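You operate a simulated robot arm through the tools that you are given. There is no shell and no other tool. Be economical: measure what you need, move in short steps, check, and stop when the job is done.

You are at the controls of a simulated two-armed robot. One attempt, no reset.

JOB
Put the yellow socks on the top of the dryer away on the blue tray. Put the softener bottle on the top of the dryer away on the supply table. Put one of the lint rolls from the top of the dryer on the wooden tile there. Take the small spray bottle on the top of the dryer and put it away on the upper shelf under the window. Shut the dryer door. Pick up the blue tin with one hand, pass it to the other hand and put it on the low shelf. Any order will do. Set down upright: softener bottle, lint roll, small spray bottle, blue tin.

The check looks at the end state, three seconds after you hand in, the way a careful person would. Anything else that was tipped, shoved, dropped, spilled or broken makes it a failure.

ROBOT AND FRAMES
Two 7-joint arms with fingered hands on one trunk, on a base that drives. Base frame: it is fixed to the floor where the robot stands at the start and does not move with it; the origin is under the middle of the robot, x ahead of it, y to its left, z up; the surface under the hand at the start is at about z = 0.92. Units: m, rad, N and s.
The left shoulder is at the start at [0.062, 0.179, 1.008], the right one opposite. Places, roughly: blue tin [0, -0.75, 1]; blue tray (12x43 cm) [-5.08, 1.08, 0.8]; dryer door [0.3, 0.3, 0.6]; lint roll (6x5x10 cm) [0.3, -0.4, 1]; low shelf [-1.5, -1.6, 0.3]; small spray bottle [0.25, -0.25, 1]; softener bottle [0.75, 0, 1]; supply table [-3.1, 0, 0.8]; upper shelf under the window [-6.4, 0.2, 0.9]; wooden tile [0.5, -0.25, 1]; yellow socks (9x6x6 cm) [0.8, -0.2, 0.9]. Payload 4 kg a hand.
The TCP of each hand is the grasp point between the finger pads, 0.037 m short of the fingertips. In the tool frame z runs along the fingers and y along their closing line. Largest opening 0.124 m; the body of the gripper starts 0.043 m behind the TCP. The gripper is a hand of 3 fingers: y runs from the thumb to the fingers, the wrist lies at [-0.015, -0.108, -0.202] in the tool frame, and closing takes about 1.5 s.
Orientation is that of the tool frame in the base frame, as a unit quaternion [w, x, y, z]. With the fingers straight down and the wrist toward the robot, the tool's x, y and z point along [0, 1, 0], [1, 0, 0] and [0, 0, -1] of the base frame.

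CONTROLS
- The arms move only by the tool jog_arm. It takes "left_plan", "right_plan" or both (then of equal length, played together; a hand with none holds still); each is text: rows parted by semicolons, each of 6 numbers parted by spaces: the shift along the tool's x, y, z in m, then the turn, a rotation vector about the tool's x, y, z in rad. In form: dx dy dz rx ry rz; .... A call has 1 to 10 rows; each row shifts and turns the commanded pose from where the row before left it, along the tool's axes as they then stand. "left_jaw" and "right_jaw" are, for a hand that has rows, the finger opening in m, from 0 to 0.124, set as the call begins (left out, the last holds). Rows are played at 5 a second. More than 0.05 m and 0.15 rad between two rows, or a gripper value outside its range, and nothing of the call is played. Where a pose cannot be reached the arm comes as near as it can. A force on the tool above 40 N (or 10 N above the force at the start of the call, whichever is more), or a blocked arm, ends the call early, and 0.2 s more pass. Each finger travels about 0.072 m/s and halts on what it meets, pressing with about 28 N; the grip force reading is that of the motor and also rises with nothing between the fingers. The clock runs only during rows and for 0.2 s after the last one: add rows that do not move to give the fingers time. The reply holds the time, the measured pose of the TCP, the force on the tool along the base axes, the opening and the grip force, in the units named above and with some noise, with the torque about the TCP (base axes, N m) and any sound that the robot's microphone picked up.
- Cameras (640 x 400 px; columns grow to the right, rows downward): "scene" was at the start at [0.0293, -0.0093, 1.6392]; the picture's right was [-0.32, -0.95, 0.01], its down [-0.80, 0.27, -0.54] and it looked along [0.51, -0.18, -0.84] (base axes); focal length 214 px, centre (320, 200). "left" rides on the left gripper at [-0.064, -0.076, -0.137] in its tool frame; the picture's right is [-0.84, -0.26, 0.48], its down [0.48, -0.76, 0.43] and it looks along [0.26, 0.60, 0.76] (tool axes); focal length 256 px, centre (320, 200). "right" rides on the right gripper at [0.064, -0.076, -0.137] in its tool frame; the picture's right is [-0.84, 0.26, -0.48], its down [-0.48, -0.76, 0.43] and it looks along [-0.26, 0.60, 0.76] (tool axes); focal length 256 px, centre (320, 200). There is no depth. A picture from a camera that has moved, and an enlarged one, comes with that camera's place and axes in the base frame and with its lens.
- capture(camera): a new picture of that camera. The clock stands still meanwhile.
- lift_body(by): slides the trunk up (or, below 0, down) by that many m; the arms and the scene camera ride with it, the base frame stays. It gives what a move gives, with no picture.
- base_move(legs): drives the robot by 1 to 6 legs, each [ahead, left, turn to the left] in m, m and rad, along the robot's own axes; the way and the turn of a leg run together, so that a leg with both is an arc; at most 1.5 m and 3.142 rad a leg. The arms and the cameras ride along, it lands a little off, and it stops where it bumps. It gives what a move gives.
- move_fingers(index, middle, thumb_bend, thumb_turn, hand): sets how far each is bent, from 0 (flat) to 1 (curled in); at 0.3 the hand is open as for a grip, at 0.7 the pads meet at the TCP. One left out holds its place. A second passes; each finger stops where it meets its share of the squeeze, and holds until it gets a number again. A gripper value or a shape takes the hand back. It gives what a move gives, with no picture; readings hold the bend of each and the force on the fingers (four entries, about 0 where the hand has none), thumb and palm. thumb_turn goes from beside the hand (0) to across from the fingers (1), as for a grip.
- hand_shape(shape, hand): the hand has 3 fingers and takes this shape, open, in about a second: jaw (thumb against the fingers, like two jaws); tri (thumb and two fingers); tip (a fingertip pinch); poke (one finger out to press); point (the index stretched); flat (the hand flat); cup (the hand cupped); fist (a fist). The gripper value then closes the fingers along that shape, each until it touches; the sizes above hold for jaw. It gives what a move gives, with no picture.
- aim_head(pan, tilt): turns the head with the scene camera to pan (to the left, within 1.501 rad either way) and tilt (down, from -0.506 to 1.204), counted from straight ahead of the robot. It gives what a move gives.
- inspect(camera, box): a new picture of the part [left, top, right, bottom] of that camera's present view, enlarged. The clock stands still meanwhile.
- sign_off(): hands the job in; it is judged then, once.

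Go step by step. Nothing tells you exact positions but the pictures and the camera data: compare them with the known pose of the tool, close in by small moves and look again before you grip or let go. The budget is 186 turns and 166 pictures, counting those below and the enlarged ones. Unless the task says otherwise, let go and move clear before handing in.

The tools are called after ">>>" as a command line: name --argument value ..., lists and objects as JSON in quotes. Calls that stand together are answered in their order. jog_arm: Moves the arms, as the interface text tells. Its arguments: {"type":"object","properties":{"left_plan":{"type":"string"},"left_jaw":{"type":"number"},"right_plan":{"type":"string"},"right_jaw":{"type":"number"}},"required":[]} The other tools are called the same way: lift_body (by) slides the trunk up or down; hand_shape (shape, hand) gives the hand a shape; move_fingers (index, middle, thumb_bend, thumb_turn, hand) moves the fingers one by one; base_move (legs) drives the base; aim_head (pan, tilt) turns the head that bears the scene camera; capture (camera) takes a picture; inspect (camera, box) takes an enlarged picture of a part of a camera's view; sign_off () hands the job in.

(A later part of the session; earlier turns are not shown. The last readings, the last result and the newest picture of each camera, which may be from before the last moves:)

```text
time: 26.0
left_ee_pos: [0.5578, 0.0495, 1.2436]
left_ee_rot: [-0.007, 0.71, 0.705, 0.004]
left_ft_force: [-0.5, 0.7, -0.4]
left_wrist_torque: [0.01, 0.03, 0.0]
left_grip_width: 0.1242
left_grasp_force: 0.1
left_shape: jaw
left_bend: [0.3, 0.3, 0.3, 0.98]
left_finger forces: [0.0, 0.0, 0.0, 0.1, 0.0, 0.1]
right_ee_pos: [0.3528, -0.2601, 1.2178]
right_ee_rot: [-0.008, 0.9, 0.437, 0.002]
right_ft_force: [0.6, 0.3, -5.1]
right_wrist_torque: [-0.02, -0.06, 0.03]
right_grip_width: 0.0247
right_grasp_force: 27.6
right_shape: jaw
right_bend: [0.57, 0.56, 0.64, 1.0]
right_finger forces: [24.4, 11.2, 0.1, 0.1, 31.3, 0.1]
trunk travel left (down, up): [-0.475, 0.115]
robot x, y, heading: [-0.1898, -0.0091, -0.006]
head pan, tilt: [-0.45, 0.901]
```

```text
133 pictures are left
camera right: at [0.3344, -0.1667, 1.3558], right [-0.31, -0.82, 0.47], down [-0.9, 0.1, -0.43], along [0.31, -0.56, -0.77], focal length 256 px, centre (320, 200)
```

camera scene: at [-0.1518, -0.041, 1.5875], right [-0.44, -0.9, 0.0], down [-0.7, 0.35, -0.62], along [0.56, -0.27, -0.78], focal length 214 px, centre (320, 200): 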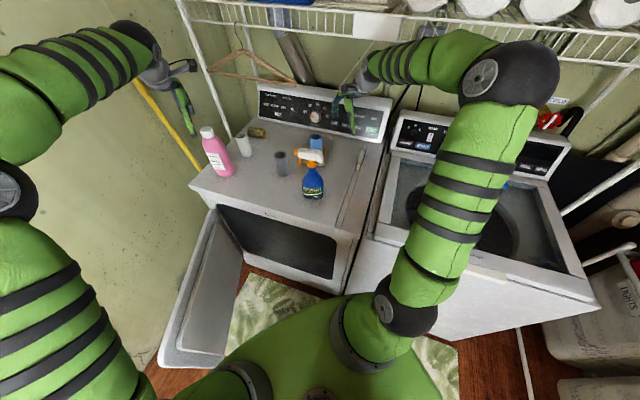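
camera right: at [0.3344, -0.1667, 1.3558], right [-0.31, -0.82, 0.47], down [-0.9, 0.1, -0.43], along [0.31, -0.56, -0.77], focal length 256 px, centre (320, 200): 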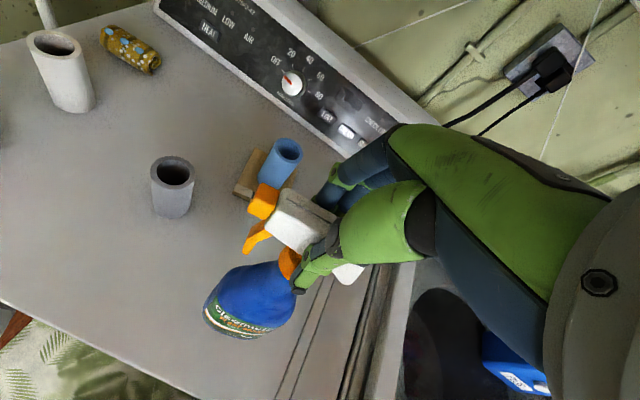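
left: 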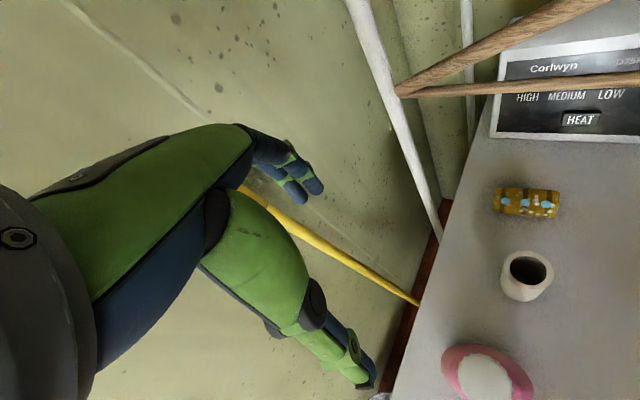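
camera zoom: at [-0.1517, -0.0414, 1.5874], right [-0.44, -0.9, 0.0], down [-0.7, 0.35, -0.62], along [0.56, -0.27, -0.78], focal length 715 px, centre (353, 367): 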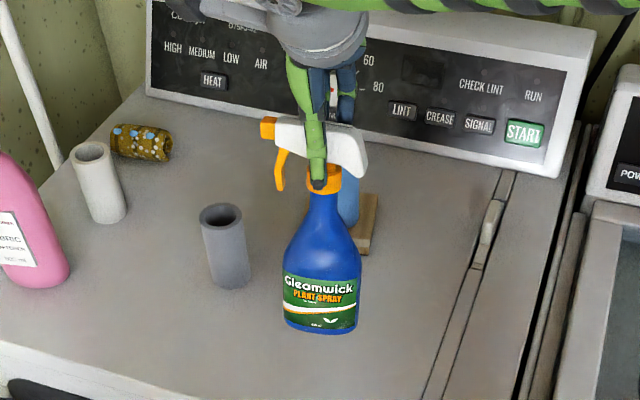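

The spray hangs upright and secure. I'll move it back and to the right out of the way while bringing the left hand inward and up, then drive forward about 0.17 m for the socks.

>>> jog_arm --right_plan "-0.04 0.004 -0.012 0 0 0;-0.04 0.004 -0.012 0 0 0;-0.04 0.004 -0.012 0 0 0;-0.04 0.004 -0.012 0 0 0;-0.04 0.004 -0.012 0 0 0;-0.04 0.004 -0.012 0 0 0;-0.04 0.004 -0.012 0 0 0;0 0 0 0 0 0" --left_plan "0 -0.018 -0.01 0 0 0;-0.02 -0.018 -0.008 0 0 0;-0.03 -0.018 -0.008 0 0 0;-0.03 -0.018 -0.008 0 0 0;-0.03 -0.018 -0.008 0 0 0;-0.03 -0.018 -0.008 0 0 0;-0.03 -0.018 -0.008 0 0 0;0 0 0 0 0 0"

>>> capture --camera "scene"

```text
time: 27.8
left_ee_pos: [0.4311, -0.1206, 1.2993]
left_ee_rot: [-0.007, 0.709, 0.706, 0.005]
left_ft_force: [0.4, 1.3, 0.6]
left_wrist_torque: [0.02, 0.0, -0.02]
left_grip_width: 0.1239
left_grasp_force: 0.1
left_shape: jaw
left_bend: [0.3, 0.3, 0.3, 0.98]
left_finger forces: [0.0, 0.0, 0.0, 0.0, 0.0, 0.1]
right_ee_pos: [0.2018, -0.4979, 1.2971]
right_ee_rot: [-0.007, 0.899, 0.437, 0.002]
right_ft_force: [0.5, -0.2, -6.0]
right_wrist_torque: [-0.06, 0.02, -0.03]
right_grip_width: 0.0252
right_grasp_force: 27.9
right_shape: jaw
right_bend: [0.57, 0.56, 0.64, 1.0]
right_finger forces: [24.7, 11.4, 0.0, 0.1, 30.6, 0.0]
trunk travel left (down, up): [-0.475, 0.115]
robot x, y, heading: [-0.189, -0.008, -0.006]
head pan, tilt: [-0.45, 0.901]
```

```text
132 pictures are left
camera scene: at [-0.1515, -0.0409, 1.5875], right [-0.44, -0.9, 0.0], down [-0.7, 0.34, -0.62], along [0.56, -0.27, -0.78], focal length 214 px, centre (320, 200)
```

scene: 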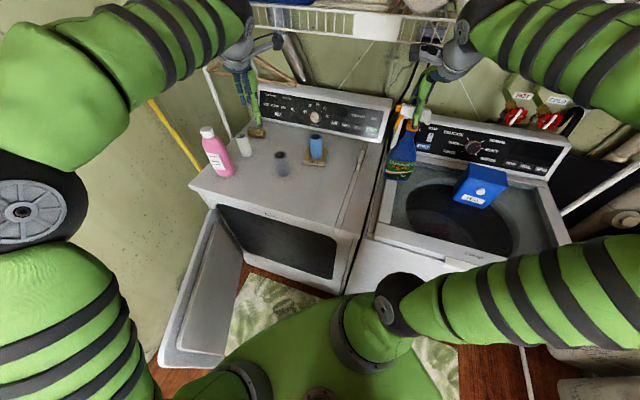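

>>> base_move --legs '[[0.17, 0, 0]]'

>>> capture --camera "scene"

>>> capture --camera "left"

```text
time: 29.3
left_ee_pos: [0.6012, -0.1205, 1.3003]
left_ee_rot: [-0.008, 0.708, 0.706, 0.005]
left_ft_force: [-0.3, 1.0, 0.4]
left_wrist_torque: [0.02, 0.03, 0.0]
left_grip_width: 0.1239
left_grasp_force: 0.0
left_shape: jaw
left_bend: [0.3, 0.3, 0.3, 0.98]
left_finger forces: [0.1, 0.0, 0.0, 0.0, 0.0, 0.1]
right_ee_pos: [0.3731, -0.4996, 1.2963]
right_ee_rot: [-0.008, 0.9, 0.437, 0.003]
right_ft_force: [0.9, -0.3, -5.1]
right_wrist_torque: [-0.04, -0.02, -0.03]
right_grip_width: 0.0251
right_grasp_force: 27.7
right_shape: jaw
right_bend: [0.57, 0.56, 0.64, 1.0]
right_finger forces: [25.1, 11.4, 0.0, 0.1, 30.5, 0.0]
trunk travel left (down, up): [-0.475, 0.115]
robot x, y, heading: [-0.0209, -0.0107, -0.008]
head pan, tilt: [-0.45, 0.901]
```

```text
131 pictures are left
camera scene: at [0.0188, -0.0424, 1.5874], right [-0.44, -0.9, 0.0], down [-0.71, 0.34, -0.62], along [0.56, -0.27, -0.78], focal length 214 px, centre (320, 200)
```

scene: 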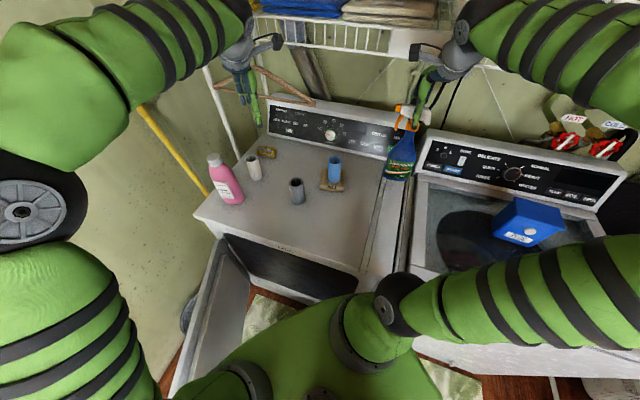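

```text
130 pictures are left
camera left: at [0.5241, -0.1869, 1.4349], right [-0.26, -0.83, -0.5], down [-0.76, 0.49, -0.42], along [0.6, 0.27, -0.76], focal length 256 px, centre (320, 200)
```

left: 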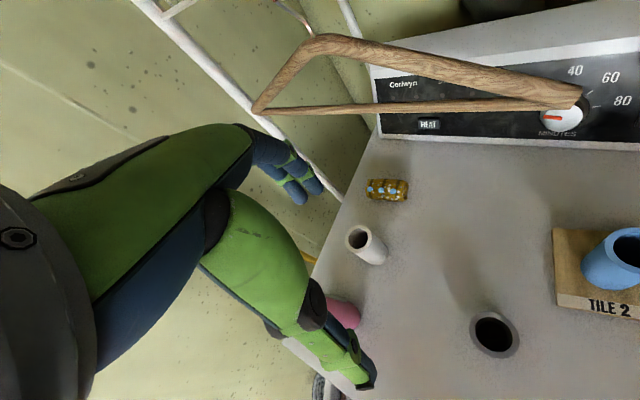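

The socks are at (0.84, -0.17), the hanger bar passes just above them at z≈1.22, and the white roll is at (0.73, -0.087). I'll tilt the left hand forward and come in low underneath, stopping short of the hanger first.

>>> jog_arm --left_plan "0 0 0 -0.13 0 0;0 0 0 -0.13 0 0;-0.0103 0.0081 0.0394 0 0 0;-0.0103 0.0081 0.0394 0 0 0;-0.0103 0.0081 0.0394 0 0 0;-0.0103 0.0081 0.0394 0 0 0;-0.0103 0.0081 0.0394 0 0 0;0 0 0 0 0 0"

>>> capture --camera "left"

>>> inspect --camera "scene" --box '[160, 40, 400, 220]'

```text
time: 31.1
left_ee_pos: [0.6883, -0.1697, 1.1185]
left_ee_rot: [0.086, 0.703, 0.7, 0.096]
left_ft_force: [0.6, -0.3, 0.5]
left_wrist_torque: [-0.04, 0.02, -0.01]
left_grip_width: 0.1242
left_grasp_force: 0.0
left_shape: jaw
left_bend: [0.3, 0.3, 0.3, 0.98]
left_finger forces: [0.0, 0.0, 0.0, 0.0, 0.0, 0.0]
right_ee_pos: [0.3722, -0.499, 1.2987]
right_ee_rot: [-0.008, 0.899, 0.438, 0.002]
right_ft_force: [-0.6, 0.0, -5.6]
right_wrist_torque: [-0.04, 0.0, 0.01]
right_grip_width: 0.0251
right_grasp_force: 28.4
right_shape: jaw
right_bend: [0.57, 0.56, 0.64, 1.0]
right_finger forces: [24.9, 11.3, 0.1, 0.0, 30.6, 0.1]
trunk travel left (down, up): [-0.475, 0.115]
robot x, y, heading: [-0.0195, -0.0069, -0.004]
head pan, tilt: [-0.45, 0.901]
```

```text
129 pictures are left
camera left: at [0.5793, -0.2352, 1.2302], right [-0.13, -0.83, -0.55], down [-0.62, 0.5, -0.61], along [0.77, 0.26, -0.58], focal length 256 px, centre (320, 200)
```

left: 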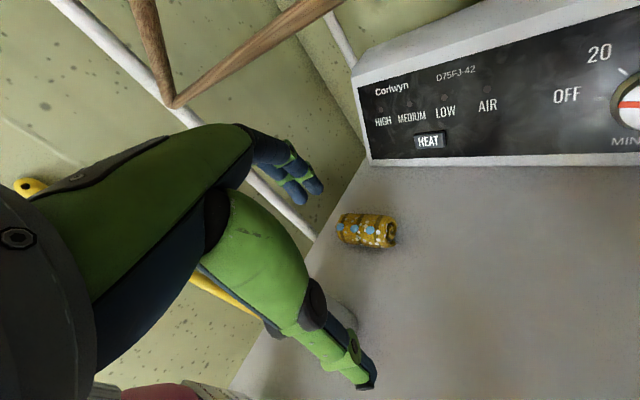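

```text
2.22 times, centred on (280, 130) of scene
camera zoom: at [0.0168, -0.042, 1.5875], right [-0.44, -0.9, 0.0], down [-0.7, 0.34, -0.62], along [0.56, -0.27, -0.78], focal length 477 px, centre (409, 356)
```

zoom: 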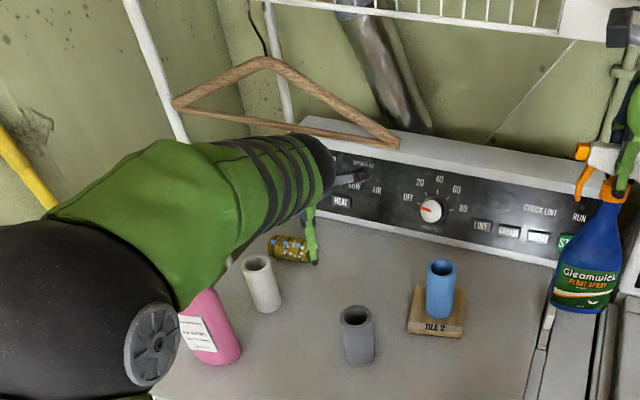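

The left forearm would pass too close to the softener bottle, so I'll swap: the left hand takes the softener on this trip and the socks go on the next. I'll retrace out and hover over the softener.

>>> jog_arm --left_plan "0.0103 -0.0081 -0.0394 0 0 0;0.0103 -0.0081 -0.0394 0 0 0;0.0103 -0.0081 -0.0394 0 0 0;0.0103 -0.0081 -0.0394 0 0 0;0.0103 -0.0081 -0.0394 0 0 0;0 0 0 0.13 0 0;0 0 0 0.13 0 0;0.045 0.01 0 0 0 0;0.045 0.01 0 0 0 0;0 0 0 0 0 0"

>>> capture --camera "left"

>>> inspect --camera "scene" --box '[160, 80, 340, 230]'

```text
time: 33.3
left_ee_pos: [0.6181, -0.0297, 1.3004]
left_ee_rot: [-0.008, 0.708, 0.706, 0.005]
left_ft_force: [0.0, -0.4, 0.6]
left_wrist_torque: [-0.01, 0.02, -0.01]
left_grip_width: 0.1238
left_grasp_force: 0.0
left_shape: jaw
left_bend: [0.3, 0.3, 0.3, 0.98]
left_finger forces: [0.0, 0.0, 0.0, 0.1, 0.0, 0.0]
right_ee_pos: [0.3709, -0.4991, 1.2971]
right_ee_rot: [-0.009, 0.899, 0.438, 0.001]
right_ft_force: [0.8, -0.4, -4.6]
right_wrist_torque: [-0.05, -0.05, -0.02]
right_grip_width: 0.0251
right_grasp_force: 28.3
right_shape: jaw
right_bend: [0.57, 0.56, 0.64, 1.0]
right_finger forces: [25.1, 11.3, 0.1, 0.0, 30.4, 0.0]
trunk travel left (down, up): [-0.475, 0.115]
robot x, y, heading: [-0.0156, -0.012, -0.009]
head pan, tilt: [-0.45, 0.901]
```

```text
127 pictures are left
camera left: at [0.5424, -0.0963, 1.4369], right [-0.26, -0.83, -0.5], down [-0.76, 0.49, -0.42], along [0.6, 0.27, -0.76], focal length 256 px, centre (320, 200)
```

left: 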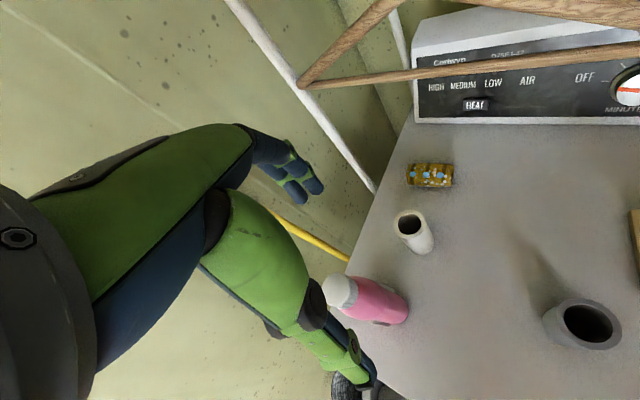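

```text
2.67 times, centred on (250, 155) of scene
camera zoom: at [0.0171, -0.0428, 1.5874], right [-0.44, -0.9, 0.0], down [-0.7, 0.34, -0.62], along [0.56, -0.27, -0.78], focal length 572 px, centre (507, 320)
```

zoom: 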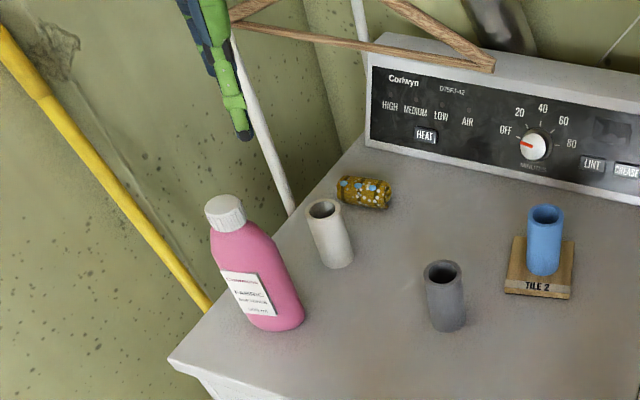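

The cap top is at about (0.646, 0.031, 1.135). I'll yaw the left hand about 30° so it closes across the bottle's thin side, move over the cap and check.

>>> jog_arm --left_plan "0 0 0 0 0 0.13;0 0 0 0 0 0.13;0 0 0 0 0 0.13;0 0 0 0 0 0.13;0.033 -0.003 0 0 0 0;0.034 -0.003 0 0 0 0;0 0 0.045 0 0 0;0 0 0.045 0 0 0;0 0 0 0 0 0"

>>> capture --camera "left"

>>> inspect --camera "scene" --box '[160, 80, 340, 230]'

```text
time: 35.3
left_ee_pos: [0.6481, 0.0313, 1.2138]
left_ee_rot: [-0.008, 0.866, 0.5, 0.003]
left_ft_force: [0.0, 0.5, -0.5]
left_wrist_torque: [-0.02, -0.03, 0.03]
left_grip_width: 0.1242
left_grasp_force: 0.0
left_shape: jaw
left_bend: [0.3, 0.3, 0.3, 0.98]
left_finger forces: [0.1, 0.0, 0.0, 0.0, 0.1, 0.0]
right_ee_pos: [0.3718, -0.4993, 1.2974]
right_ee_rot: [-0.009, 0.899, 0.438, 0.002]
right_ft_force: [-0.6, 0.1, -4.4]
right_wrist_torque: [-0.05, -0.04, -0.01]
right_grip_width: 0.0253
right_grasp_force: 28.3
right_shape: jaw
right_bend: [0.57, 0.56, 0.64, 1.0]
right_finger forces: [25.1, 11.1, 0.0, 0.1, 30.3, 0.1]
trunk travel left (down, up): [-0.475, 0.115]
robot x, y, heading: [-0.0239, -0.0077, -0.002]
head pan, tilt: [-0.45, 0.901]
```

```text
125 pictures are left
camera left: at [0.5496, 0.012, 1.3493], right [-0.64, -0.59, -0.49], down [-0.42, 0.81, -0.42], along [0.64, -0.07, -0.76], focal length 256 px, centre (320, 200)
```

left: 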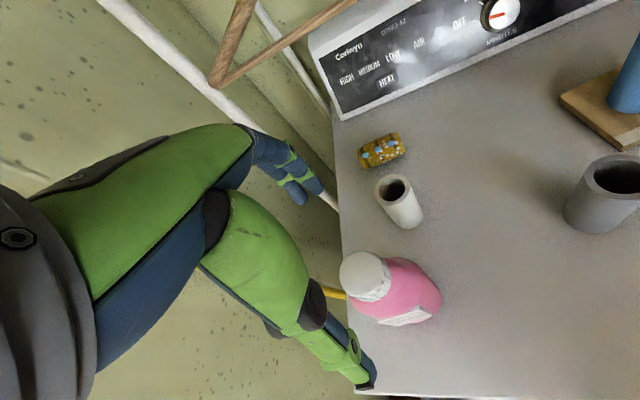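

```text
2.67 times, centred on (250, 155) of scene
camera zoom: at [0.017, -0.0424, 1.5875], right [-0.44, -0.9, 0.0], down [-0.7, 0.34, -0.62], along [0.56, -0.27, -0.78], focal length 572 px, centre (507, 320)
```

zoom: 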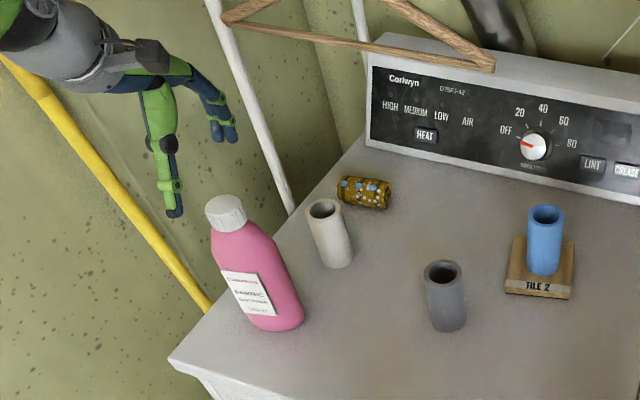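

>>> jog_arm --left_plan "0.002 0.001 0.03 0 0 0;0 0 0.03 0 0 0;0 0 0.03 0 0 0;0 0 0.016 0 0 0;0 0 0 0 0 0"

>>> capture --camera "left"

>>> inspect --camera "scene" --box '[160, 80, 340, 230]'

```text
time: 36.5
left_ee_pos: [0.6492, 0.035, 1.1071]
left_ee_rot: [-0.008, 0.865, 0.501, 0.003]
left_ft_force: [0.3, -0.6, -0.1]
left_wrist_torque: [0.02, 0.03, 0.02]
left_grip_width: 0.1239
left_grasp_force: 0.1
left_shape: jaw
left_bend: [0.3, 0.3, 0.3, 0.98]
left_finger forces: [0.1, 0.0, 0.0, 0.0, 0.0, 0.0]
right_ee_pos: [0.3721, -0.498, 1.2978]
right_ee_rot: [-0.008, 0.899, 0.438, 0.002]
right_ft_force: [-0.3, -0.8, -4.9]
right_wrist_torque: [-0.01, -0.04, -0.01]
right_grip_width: 0.0248
right_grasp_force: 28.3
right_shape: jaw
right_bend: [0.57, 0.56, 0.64, 1.0]
right_finger forces: [25.1, 11.2, 0.1, 0.0, 30.4, 0.0]
trunk travel left (down, up): [-0.475, 0.115]
robot x, y, heading: [-0.0222, -0.0136, -0.007]
head pan, tilt: [-0.45, 0.901]
```

```text
123 pictures are left
camera left: at [0.5509, 0.0153, 1.2428], right [-0.64, -0.59, -0.49], down [-0.42, 0.81, -0.42], along [0.64, -0.06, -0.76], focal length 256 px, centre (320, 200)
```

left: 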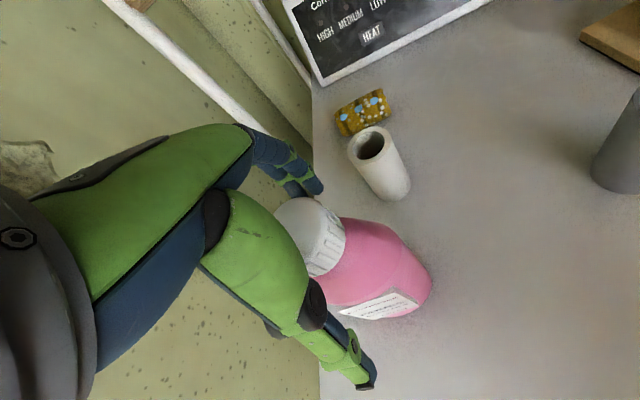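

```text
2.67 times, centred on (250, 155) of scene
camera zoom: at [0.0172, -0.0423, 1.5875], right [-0.44, -0.9, 0.0], down [-0.7, 0.34, -0.62], along [0.56, -0.27, -0.78], focal length 572 px, centre (507, 320)
```

zoom: 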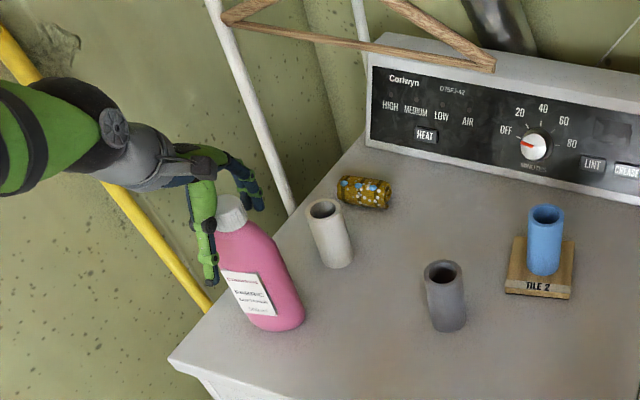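

>>> jog_arm --left_plan "0 0 0 0 0 0;0 0 0 0 0 0;0 0 0 0 0 0;0 0 0 0 0 0;0 0 0 0 0 0;0 0 0 0 0 0;0 0 0 0 0 0;0 0 0 0 0 0" --left_jaw 0.015

>>> capture --camera "left"

>>> inspect --camera "scene" --box '[160, 80, 340, 230]'

```text
time: 38.3
left_ee_pos: [0.6488, 0.0349, 1.1067]
left_ee_rot: [-0.008, 0.866, 0.5, 0.004]
left_ft_force: [1.3, -1.2, 4.6]
left_wrist_torque: [-0.18, -0.35, 0.0]
left_grip_width: 0.0516
left_grasp_force: 27.3
left_shape: jaw
left_bend: [0.43, 0.48, 0.59, 1.0]
left_finger forces: [19.3, 10.5, 0.0, 0.0, 29.2, 0.0]
right_ee_pos: [0.3719, -0.4992, 1.2976]
right_ee_rot: [-0.007, 0.899, 0.438, 0.003]
right_ft_force: [0.8, 0.6, -5.3]
right_wrist_torque: [-0.02, -0.04, 0.03]
right_grip_width: 0.0249
right_grasp_force: 28.3
right_shape: jaw
right_bend: [0.57, 0.56, 0.64, 1.0]
right_finger forces: [25.2, 11.3, 0.0, 0.1, 30.4, 0.1]
trunk travel left (down, up): [-0.475, 0.115]
robot x, y, heading: [-0.0184, -0.011, -0.003]
head pan, tilt: [-0.45, 0.901]
```

```text
121 pictures are left
camera left: at [0.5508, 0.0151, 1.2433], right [-0.64, -0.59, -0.49], down [-0.42, 0.81, -0.42], along [0.64, -0.07, -0.76], focal length 256 px, centre (320, 200)
```

left: 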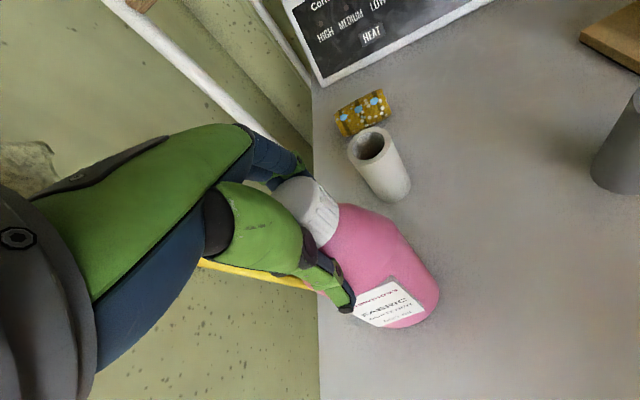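

```text
2.67 times, centred on (250, 155) of scene
camera zoom: at [0.017, -0.0424, 1.5875], right [-0.44, -0.9, 0.0], down [-0.7, 0.34, -0.62], along [0.56, -0.27, -0.78], focal length 572 px, centre (507, 320)
```

zoom: 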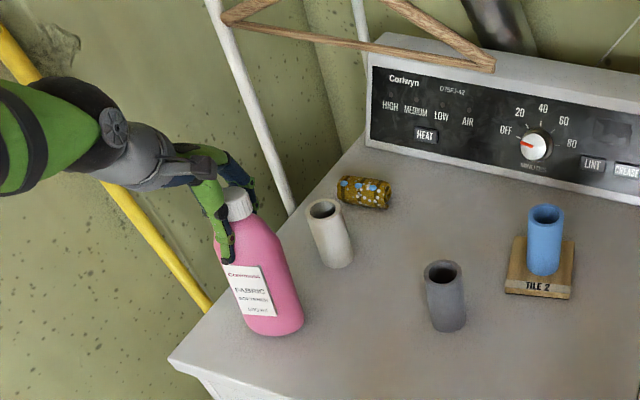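

>>> jog_arm --left_plan "0 0 -0.01 0 0 0;0 0 -0.02 0 0 0;0 0 -0.02 0 0 0;0 0 -0.02 0 0 0;0 0 0 0 0 0"

>>> inspect --camera "scene" --box '[160, 50, 340, 200]'

>>> capture --camera "left"

```text
time: 39.5
left_ee_pos: [0.649, 0.0337, 1.1771]
left_ee_rot: [-0.008, 0.866, 0.5, 0.002]
left_ft_force: [0.7, -0.4, -4.3]
left_wrist_torque: [0.03, -0.04, 0.0]
left_grip_width: 0.0513
left_grasp_force: 28.8
left_shape: jaw
left_bend: [0.43, 0.49, 0.59, 1.0]
left_finger forces: [17.2, 9.6, 0.0, 0.0, 28.0, 0.0]
right_ee_pos: [0.3725, -0.4994, 1.2958]
right_ee_rot: [-0.008, 0.899, 0.437, 0.002]
right_ft_force: [0.5, -0.1, -5.3]
right_wrist_torque: [-0.02, -0.02, 0.03]
right_grip_width: 0.025
right_grasp_force: 28.9
right_shape: jaw
right_bend: [0.57, 0.56, 0.64, 1.0]
right_finger forces: [25.2, 11.3, 0.0, 0.0, 30.3, 0.0]
trunk travel left (down, up): [-0.475, 0.115]
robot x, y, heading: [-0.0255, -0.0098, 0.002]
head pan, tilt: [-0.45, 0.901]
```

```text
2.67 times, centred on (250, 125) of scene
camera zoom: at [0.0176, -0.0423, 1.5874], right [-0.44, -0.9, 0.0], down [-0.7, 0.34, -0.62], along [0.56, -0.27, -0.78], focal length 572 px, centre (507, 400)
```

zoom: 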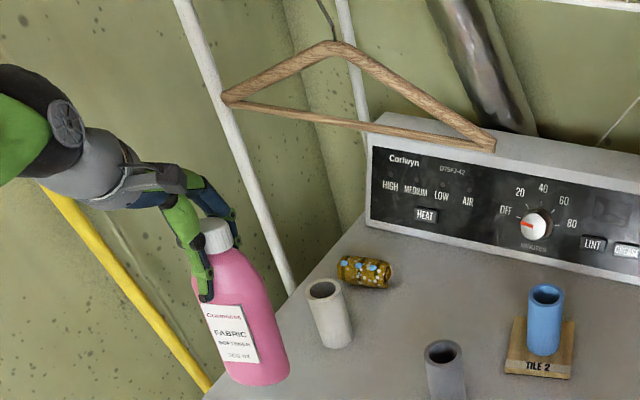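

```text
118 pictures are left
camera left: at [0.5511, 0.0136, 1.3128], right [-0.64, -0.59, -0.49], down [-0.42, 0.81, -0.42], along [0.64, -0.06, -0.76], focal length 256 px, centre (320, 200)
```

left: 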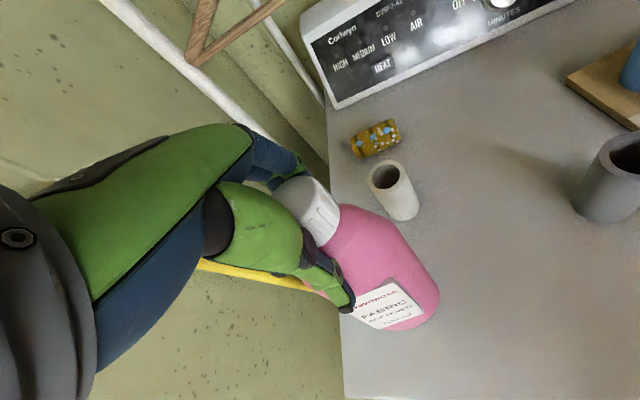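

Both bottles are held upright. I'll raise and draw in both hands, then back away from the dryer and look around.

>>> jog_arm --left_plan "-0.01 -0.03 -0.03 0 0 0;-0.01 -0.035 -0.03 0 0 0;-0.01 -0.035 -0.03 0 0 0;0 -0.04 -0.01 0 0 0;0 -0.04 0 0 0 0;0 0 0 0 0 0"

>>> base_move --legs '[[-0.8, 0, 0]]'

>>> aim_head --pan 0 --tilt 0.6

>>> capture --camera "scene"

```text
time: 40.9
left_ee_pos: [0.4796, 0.0953, 1.2785]
left_ee_rot: [-0.008, 0.866, 0.5, 0.002]
left_ft_force: [-0.6, 0.0, -3.8]
left_wrist_torque: [-0.02, -0.04, -0.03]
left_grip_width: 0.051
left_grasp_force: 27.4
left_shape: jaw
left_bend: [0.43, 0.49, 0.59, 1.0]
left_finger forces: [17.5, 9.6, 0.1, 0.0, 27.9, 0.0]
right_ee_pos: [0.3731, -0.4991, 1.2971]
right_ee_rot: [-0.008, 0.899, 0.438, 0.002]
right_ft_force: [-0.2, 0.0, -4.5]
right_wrist_torque: [-0.03, -0.01, 0.01]
right_grip_width: 0.0253
right_grasp_force: 27.9
right_shape: jaw
right_bend: [0.57, 0.56, 0.64, 1.0]
right_finger forces: [25.3, 11.2, 0.1, 0.0, 30.2, 0.1]
trunk travel left (down, up): [-0.475, 0.115]
robot x, y, heading: [-0.0209, -0.0117, -0.003]
head pan, tilt: [-0.45, 0.901]
```

```text
time: 45.1
left_ee_pos: [-0.3174, 0.0996, 1.278]
left_ee_rot: [-0.008, 0.863, 0.506, 0.004]
left_ft_force: [-0.9, 0.1, -3.9]
left_wrist_torque: [-0.01, -0.02, -0.01]
left_grip_width: 0.0511
left_grasp_force: 28.0
left_shape: jaw
left_bend: [0.43, 0.49, 0.59, 1.0]
left_finger forces: [17.4, 9.7, 0.0, 0.1, 27.9, 0.0]
right_ee_pos: [-0.4156, -0.4952, 1.2979]
right_ee_rot: [-0.008, 0.896, 0.443, 0.002]
right_ft_force: [-0.8, 0.0, -5.2]
right_wrist_torque: [-0.07, -0.05, 0.02]
right_grip_width: 0.0248
right_grasp_force: 27.7
right_shape: jaw
right_bend: [0.57, 0.56, 0.64, 1.0]
right_finger forces: [25.1, 11.1, 0.1, 0.1, 30.3, 0.1]
trunk travel left (down, up): [-0.475, 0.115]
robot x, y, heading: [-0.8141, -0.011, 0.009]
head pan, tilt: [-0.45, 0.901]
```

```text
time: 46.0
left_ee_pos: [-0.3183, 0.0991, 1.2786]
left_ee_rot: [-0.008, 0.863, 0.505, 0.003]
left_ft_force: [0.1, -0.2, -4.2]
left_wrist_torque: [0.02, 0.0, -0.01]
left_grip_width: 0.0513
left_grasp_force: 28.0
left_shape: jaw
left_bend: [0.43, 0.49, 0.59, 1.0]
left_finger forces: [17.4, 9.7, 0.0, 0.0, 28.0, 0.0]
right_ee_pos: [-0.4177, -0.4949, 1.2968]
right_ee_rot: [-0.008, 0.897, 0.443, 0.002]
right_ft_force: [-0.7, -0.2, -5.6]
right_wrist_torque: [-0.09, -0.02, -0.01]
right_grip_width: 0.0252
right_grasp_force: 27.9
right_shape: jaw
right_bend: [0.57, 0.56, 0.64, 1.0]
right_finger forces: [25.3, 11.0, 0.1, 0.1, 30.2, 0.1]
trunk travel left (down, up): [-0.475, 0.115]
robot x, y, heading: [-0.8183, -0.0122, 0.004]
head pan, tilt: [0.0, 0.6]
```

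```text
117 pictures are left
camera scene: at [-0.7564, -0.0105, 1.6122], right [0.01, -1.0, 0.0], down [-0.57, 0.0, -0.82], along [0.82, 0.01, -0.57], focal length 214 px, centre (320, 200)
```

scene: 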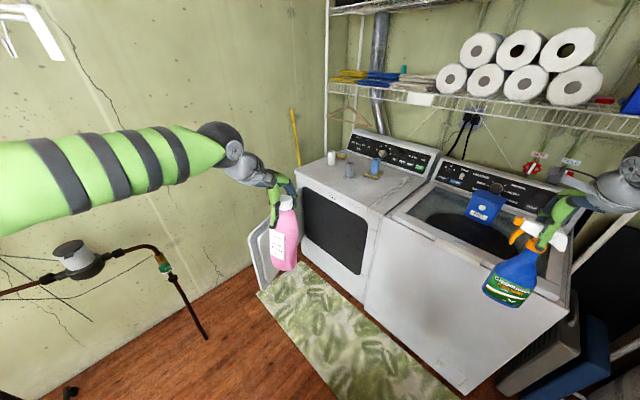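

>>> aim_head --pan 1.5 --tilt 0.45

>>> capture --camera "scene"

>>> aim_head --pan -1.5 --tilt 0.45

>>> capture --camera "scene"

```text
time: 47.6
left_ee_pos: [-0.3163, 0.0991, 1.2793]
left_ee_rot: [-0.008, 0.863, 0.505, 0.002]
left_ft_force: [-0.8, -0.3, -4.2]
left_wrist_torque: [0.01, 0.0, 0.02]
left_grip_width: 0.0513
left_grasp_force: 27.9
left_shape: jaw
left_bend: [0.43, 0.49, 0.59, 1.0]
left_finger forces: [17.4, 9.7, 0.0, 0.1, 27.8, 0.0]
right_ee_pos: [-0.414, -0.4956, 1.2988]
right_ee_rot: [-0.008, 0.897, 0.443, 0.002]
right_ft_force: [-0.1, 0.3, -5.6]
right_wrist_torque: [-0.06, -0.01, -0.01]
right_grip_width: 0.025
right_grasp_force: 27.9
right_shape: jaw
right_bend: [0.57, 0.56, 0.64, 1.0]
right_finger forces: [25.3, 11.1, 0.0, 0.1, 30.4, 0.0]
trunk travel left (down, up): [-0.475, 0.115]
robot x, y, heading: [-0.8168, -0.0134, 0.011]
head pan, tilt: [1.499, 0.45]
```

```text
116 pictures are left
camera scene: at [-0.8388, 0.0806, 1.6258], right [1.0, -0.06, 0.0], down [-0.03, -0.43, -0.9], along [0.06, 0.9, -0.44], focal length 214 px, centre (320, 200)
```

scene: 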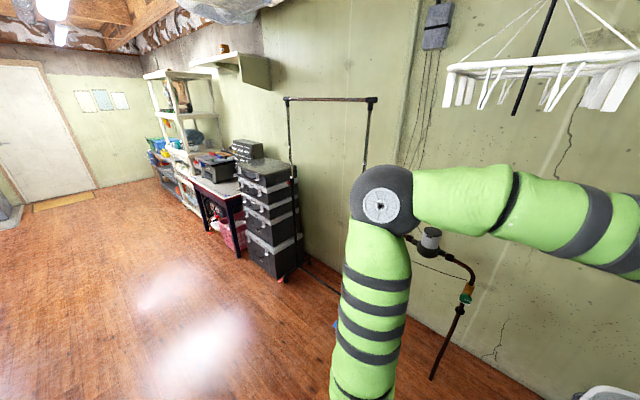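

```text
time: 50.2
left_ee_pos: [-0.3172, 0.0993, 1.2783]
left_ee_rot: [-0.007, 0.863, 0.505, 0.002]
left_ft_force: [-0.4, 0.4, -3.6]
left_wrist_torque: [0.04, -0.02, 0.03]
left_grip_width: 0.0512
left_grasp_force: 28.2
left_shape: jaw
left_bend: [0.43, 0.49, 0.59, 1.0]
left_finger forces: [17.3, 9.7, 0.0, 0.0, 27.8, 0.0]
right_ee_pos: [-0.4161, -0.4952, 1.2969]
right_ee_rot: [-0.008, 0.896, 0.443, 0.002]
right_ft_force: [0.0, -0.3, -4.5]
right_wrist_torque: [-0.04, -0.05, 0.0]
right_grip_width: 0.0249
right_grasp_force: 28.1
right_shape: jaw
right_bend: [0.57, 0.56, 0.64, 1.0]
right_finger forces: [25.2, 11.1, 0.1, 0.1, 30.3, 0.0]
trunk travel left (down, up): [-0.475, 0.115]
robot x, y, heading: [-0.8138, -0.0092, 0.008]
head pan, tilt: [-1.499, 0.45]
```

```text
115 pictures are left
camera scene: at [-0.8374, -0.1027, 1.6258], right [-1.0, -0.08, 0.0], down [-0.04, 0.43, -0.9], along [0.07, -0.9, -0.44], focal length 214 px, centre (320, 200)
```

scene: 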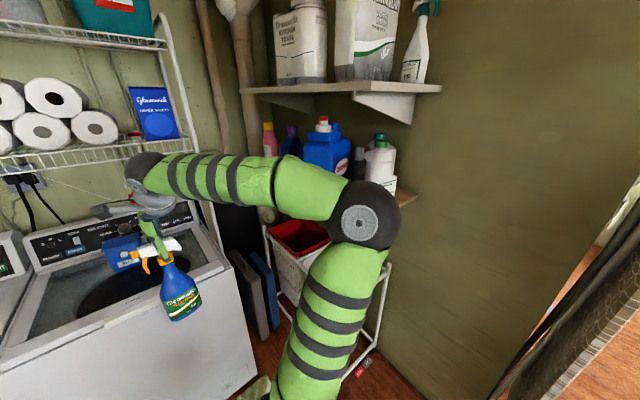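

There's room all around, so I'll turn in place to face the rest of the room.

>>> base_move --legs '[[0, 0, 1.57], [0, 0, 1.57]]'

>>> aim_head --pan 0 --tilt 0.4

>>> capture --camera "scene"

```text
time: 58.2
left_ee_pos: [-1.3162, -0.1109, 1.2778]
left_ee_rot: [-0.003, -0.494, 0.869, -0.007]
left_ft_force: [0.5, -0.2, -4.0]
left_wrist_torque: [-0.03, 0.03, 0.01]
left_grip_width: 0.0505
left_grasp_force: 28.1
left_shape: jaw
left_bend: [0.44, 0.49, 0.6, 1.0]
left_finger forces: [16.7, 9.3, 0.0, 0.1, 26.2, 0.0]
right_ee_pos: [-1.2025, 0.4816, 1.2978]
right_ee_rot: [-0.002, -0.432, 0.902, -0.008]
right_ft_force: [0.0, 0.1, -4.3]
right_wrist_torque: [0.04, 0.04, 0.02]
right_grip_width: 0.0245
right_grasp_force: 27.0
right_shape: jaw
right_bend: [0.57, 0.57, 0.64, 1.0]
right_finger forces: [24.7, 10.3, 0.1, 0.0, 28.0, 0.1]
trunk travel left (down, up): [-0.475, 0.115]
robot x, y, heading: [-0.8197, -0.0149, 3.121]
head pan, tilt: [-1.499, 0.45]
```

```text
time: 59.8
left_ee_pos: [-1.3153, -0.1108, 1.2774]
left_ee_rot: [-0.003, -0.495, 0.869, -0.008]
left_ft_force: [-0.7, -0.2, -4.5]
left_wrist_torque: [-0.05, 0.02, 0.03]
left_grip_width: 0.0507
left_grasp_force: 28.2
left_shape: jaw
left_bend: [0.44, 0.49, 0.6, 1.0]
left_finger forces: [17.0, 9.3, 0.0, 0.1, 26.3, 0.0]
right_ee_pos: [-1.202, 0.4812, 1.2964]
right_ee_rot: [-0.002, -0.432, 0.902, -0.008]
right_ft_force: [-0.2, -0.6, -6.3]
right_wrist_torque: [0.06, 0.02, -0.02]
right_grip_width: 0.0244
right_grasp_force: 28.3
right_shape: jaw
right_bend: [0.57, 0.57, 0.64, 1.0]
right_finger forces: [24.8, 10.2, 0.0, 0.1, 28.0, 0.1]
trunk travel left (down, up): [-0.475, 0.115]
robot x, y, heading: [-0.8185, -0.0122, 3.126]
head pan, tilt: [0.0, 0.4]
```

```text
114 pictures are left
camera scene: at [-0.8785, -0.0092, 1.6305], right [0.02, 1.0, 0.0], down [0.39, -0.01, -0.92], along [-0.92, 0.02, -0.39], focal length 214 px, centre (320, 200)
```

scene: 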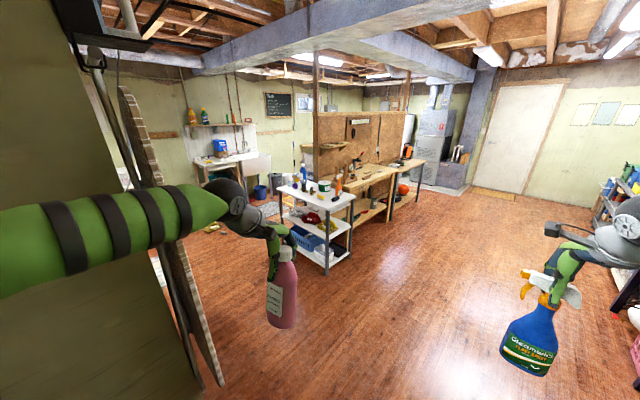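

>>> inspect --camera "scene" --box '[180, 80, 440, 280]'

>>> inspect --camera "scene" --box '[270, 150, 370, 250]'

```text
2.00 times, centred on (310, 180) of scene
camera zoom: at [-0.8785, -0.0092, 1.6305], right [0.02, 1.0, 0.0], down [0.39, -0.01, -0.92], along [-0.92, 0.02, -0.39], focal length 429 px, centre (340, 240)
```

zoom: 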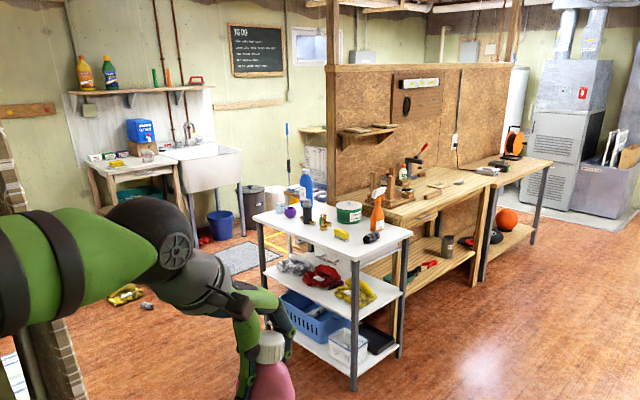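

```text
4.00 times, centred on (320, 200) of scene
camera zoom: at [-0.8785, -0.0092, 1.6305], right [0.02, 1.0, 0.0], down [0.39, -0.01, -0.92], along [-0.92, 0.02, -0.39], focal length 858 px, centre (320, 200)
```

zoom: 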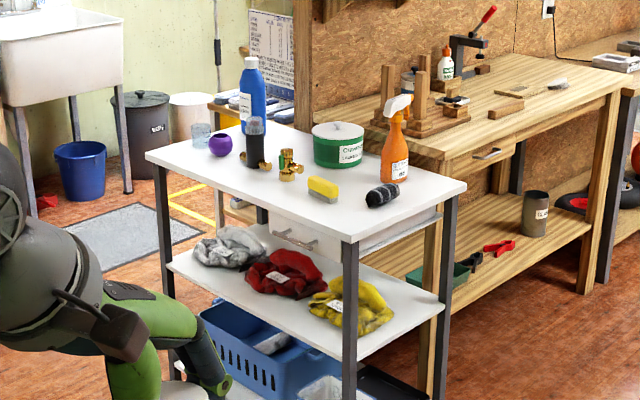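

The white cart at about (-3.05, 0) is the supply table. There's a free spot near its right front corner at about (-2.73, 0.07), so I'll drive to a stance about 0.75 m short of it.

>>> base_move --legs '[[1.18, -0.263, 0]]'

>>> aim_head --pan 0.15 --tilt 0.85

>>> capture --camera "scene"

```text
time: 66.0
left_ee_pos: [-2.4985, 0.1671, 1.2779]
left_ee_rot: [-0.002, -0.496, 0.869, -0.007]
left_ft_force: [-0.2, 0.0, -3.2]
left_wrist_torque: [-0.02, 0.0, 0.0]
left_grip_width: 0.0505
left_grasp_force: 27.8
left_shape: jaw
left_bend: [0.44, 0.49, 0.6, 1.0]
left_finger forces: [16.8, 9.3, 0.1, 0.1, 26.2, 0.1]
right_ee_pos: [-2.3873, 0.7597, 1.2968]
right_ee_rot: [-0.002, -0.434, 0.901, -0.008]
right_ft_force: [0.0, 1.1, -5.3]
right_wrist_torque: [0.03, 0.02, -0.01]
right_grip_width: 0.0247
right_grasp_force: 27.8
right_shape: jaw
right_bend: [0.57, 0.57, 0.64, 1.0]
right_finger forces: [25.0, 10.3, 0.0, 0.1, 28.1, 0.0]
trunk travel left (down, up): [-0.475, 0.115]
robot x, y, heading: [-2.0001, 0.2683, 3.125]
head pan, tilt: [0.0, 0.4]
```

```text
time: 66.9
left_ee_pos: [-2.4979, 0.1672, 1.2787]
left_ee_rot: [-0.003, -0.496, 0.868, -0.008]
left_ft_force: [-0.4, -0.3, -3.5]
left_wrist_torque: [0.0, 0.04, 0.0]
left_grip_width: 0.0502
left_grasp_force: 27.4
left_shape: jaw
left_bend: [0.44, 0.49, 0.6, 1.0]
left_finger forces: [16.8, 9.4, 0.1, 0.0, 26.3, 0.1]
right_ee_pos: [-2.388, 0.7601, 1.297]
right_ee_rot: [-0.001, -0.435, 0.901, -0.008]
right_ft_force: [-0.6, -0.6, -5.5]
right_wrist_torque: [0.04, 0.0, -0.04]
right_grip_width: 0.0248
right_grasp_force: 27.7
right_shape: jaw
right_bend: [0.57, 0.57, 0.64, 1.0]
right_finger forces: [24.8, 10.4, 0.0, 0.0, 28.1, 0.1]
trunk travel left (down, up): [-0.475, 0.115]
robot x, y, heading: [-2.0009, 0.2697, 3.13]
head pan, tilt: [0.15, 0.85]
```

```text
111 pictures are left
camera scene: at [-2.0464, 0.2583, 1.5914], right [-0.14, 0.99, 0.0], down [0.74, 0.1, -0.66], along [-0.65, -0.09, -0.75], focal length 214 px, centre (320, 200)
```

scene: 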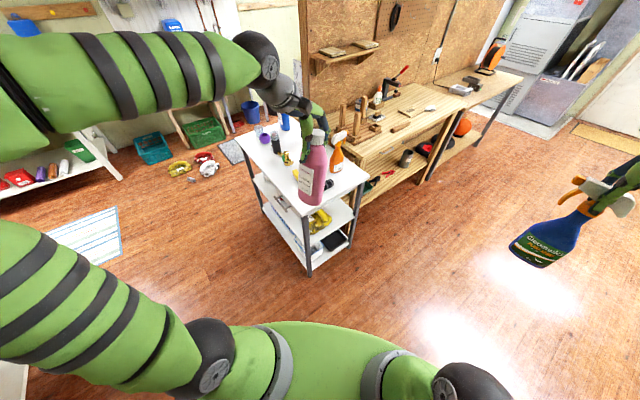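

>>> inspect --camera "scene" --box '[220, 100, 380, 220]'

>>> capture --camera "left"

```text
3.33 times, centred on (300, 160) of scene
camera zoom: at [-2.0464, 0.2583, 1.5914], right [-0.14, 0.99, 0.0], down [0.74, 0.1, -0.66], along [-0.65, -0.09, -0.75], focal length 715 px, centre (387, 333)
```

zoom: 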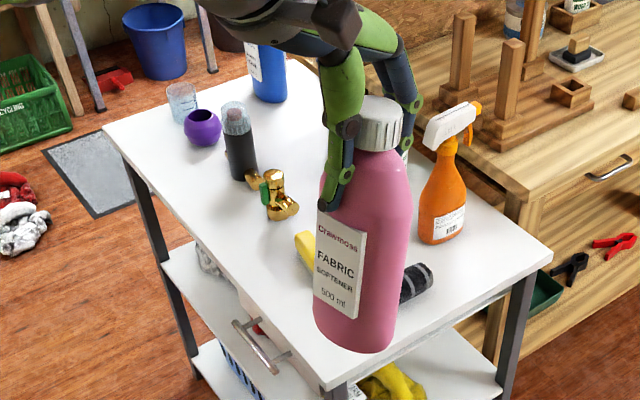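

```text
109 pictures are left
camera left: at [-2.4018, 0.1854, 1.4146], right [0.65, 0.58, -0.49], down [0.41, -0.81, -0.42], along [-0.64, 0.07, -0.76], focal length 256 px, centre (320, 200)
```

left: 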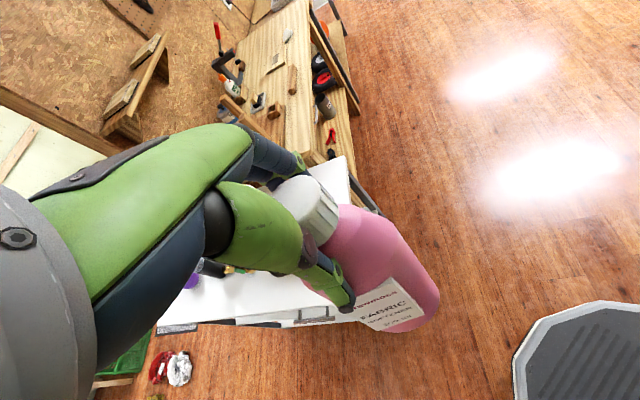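

>>> jog_arm --left_plan "0.0336 0.0252 0 0 0 0;0.0336 0.0252 0 0 0 0;0.0336 0.0252 0 0 0 0;0.0336 0.0252 0 0 0 0;0.0336 0.0252 0 0 0 0;0.0336 0.0252 0 0 0 0;0 0 0.045 0 0 0;0 0 0.045 0 0 0;0 0 0.045 0 0 0;0 0 0 0 0 0"

>>> inspect --camera "scene" --box '[220, 100, 380, 220]'

>>> capture --camera "left"

```text
time: 69.1
left_ee_pos: [-2.7298, 0.0664, 1.1437]
left_ee_rot: [-0.002, -0.496, 0.868, -0.008]
left_ft_force: [-0.5, 0.2, -4.2]
left_wrist_torque: [0.0, 0.04, 0.02]
left_grip_width: 0.0501
left_grasp_force: 27.6
left_shape: jaw
left_bend: [0.44, 0.49, 0.6, 1.0]
left_finger forces: [16.9, 9.4, 0.0, 0.0, 26.2, 0.0]
right_ee_pos: [-2.3863, 0.7594, 1.2973]
right_ee_rot: [-0.002, -0.434, 0.901, -0.008]
right_ft_force: [0.0, 0.5, -5.2]
right_wrist_torque: [0.04, 0.02, 0.04]
right_grip_width: 0.0246
right_grasp_force: 27.8
right_shape: jaw
right_bend: [0.57, 0.57, 0.64, 1.0]
right_finger forces: [24.9, 10.7, 0.1, 0.0, 28.2, 0.0]
trunk travel left (down, up): [-0.475, 0.115]
robot x, y, heading: [-1.9967, 0.2697, 3.129]
head pan, tilt: [0.15, 0.85]
```

```text
3.33 times, centred on (300, 160) of scene
camera zoom: at [-2.0463, 0.2583, 1.5914], right [-0.14, 0.99, 0.0], down [0.74, 0.1, -0.66], along [-0.65, -0.09, -0.75], focal length 715 px, centre (387, 333)
```

zoom: 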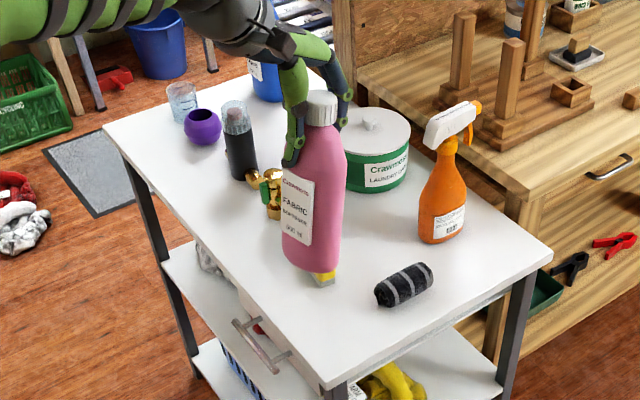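

```text
107 pictures are left
camera left: at [-2.6335, 0.0863, 1.2796], right [0.65, 0.58, -0.49], down [0.41, -0.81, -0.42], along [-0.64, 0.07, -0.76], focal length 256 px, centre (320, 200)
```

left: 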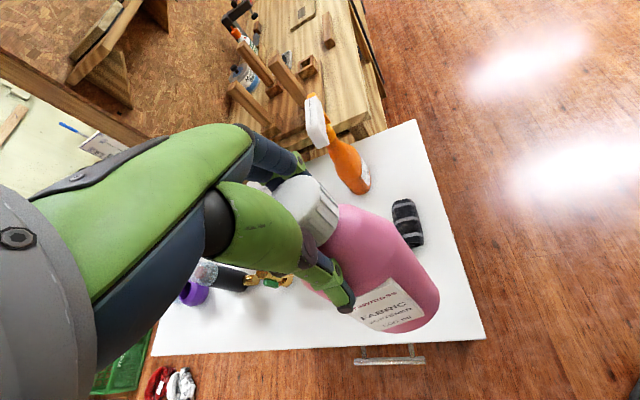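

>>> jog_arm --left_plan "0 0 0.04 0 0 0;0 0 0.04 0 0 0;0 0 0.04 0 0 0;0 0 0.015 0 0 0;0 0 0 0 0 0"

>>> inspect --camera "scene" --box '[220, 100, 380, 220]'

```text
time: 70.3
left_ee_pos: [-2.7289, 0.0667, 1.0082]
left_ee_rot: [-0.003, -0.496, 0.869, -0.008]
left_ft_force: [-0.4, -0.4, -5.3]
left_wrist_torque: [-0.01, -0.01, 0.04]
left_grip_width: 0.0503
left_grasp_force: 27.8
left_shape: jaw
left_bend: [0.44, 0.49, 0.6, 1.0]
left_finger forces: [16.7, 9.4, 0.0, 0.0, 25.9, 0.0]
right_ee_pos: [-2.3874, 0.76, 1.2973]
right_ee_rot: [-0.002, -0.434, 0.901, -0.009]
right_ft_force: [-0.2, 0.4, -6.1]
right_wrist_torque: [0.07, 0.02, -0.01]
right_grip_width: 0.0246
right_grasp_force: 27.8
right_shape: jaw
right_bend: [0.57, 0.57, 0.64, 1.0]
right_finger forces: [24.9, 10.6, 0.0, 0.0, 28.3, 0.0]
trunk travel left (down, up): [-0.475, 0.115]
robot x, y, heading: [-1.998, 0.268, 3.128]
head pan, tilt: [0.15, 0.85]
```

```text
3.33 times, centred on (300, 160) of scene
camera zoom: at [-2.0465, 0.2582, 1.5913], right [-0.14, 0.99, 0.0], down [0.74, 0.1, -0.66], along [-0.65, -0.09, -0.75], focal length 715 px, centre (387, 333)
```

zoom: 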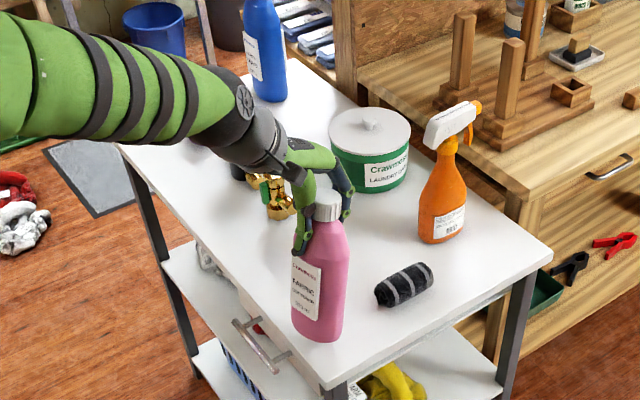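

>>> jog_arm --left_plan "0 0 0.005 0 0 0;0 0 0.005 0 0 0;0 0 0.004 0 0 0;0 0 0.003 0 0 0;0 0 0.003 0 0 0;0 0 0 0 0 0"

```text
time: 71.7
left_ee_pos: [-2.7305, 0.0652, 0.9882]
left_ee_rot: [-0.003, -0.497, 0.868, -0.007]
left_ft_force: [-0.7, 0.3, -3.5]
left_wrist_torque: [-0.01, 0.01, -0.01]
left_grip_width: 0.05
left_grasp_force: 27.8
left_shape: jaw
left_bend: [0.44, 0.49, 0.6, 1.0]
left_finger forces: [16.7, 9.4, 0.1, 0.0, 25.9, 0.1]
right_ee_pos: [-2.3867, 0.7601, 1.2964]
right_ee_rot: [-0.002, -0.434, 0.901, -0.008]
right_ft_force: [-0.8, -0.4, -5.5]
right_wrist_torque: [0.06, 0.02, -0.01]
right_grip_width: 0.0245
right_grasp_force: 28.2
right_shape: jaw
right_bend: [0.57, 0.57, 0.64, 1.0]
right_finger forces: [24.9, 10.4, 0.1, 0.0, 28.3, 0.1]
trunk travel left (down, up): [-0.475, 0.115]
robot x, y, heading: [-1.9958, 0.2692, 3.133]
head pan, tilt: [0.15, 0.85]
```

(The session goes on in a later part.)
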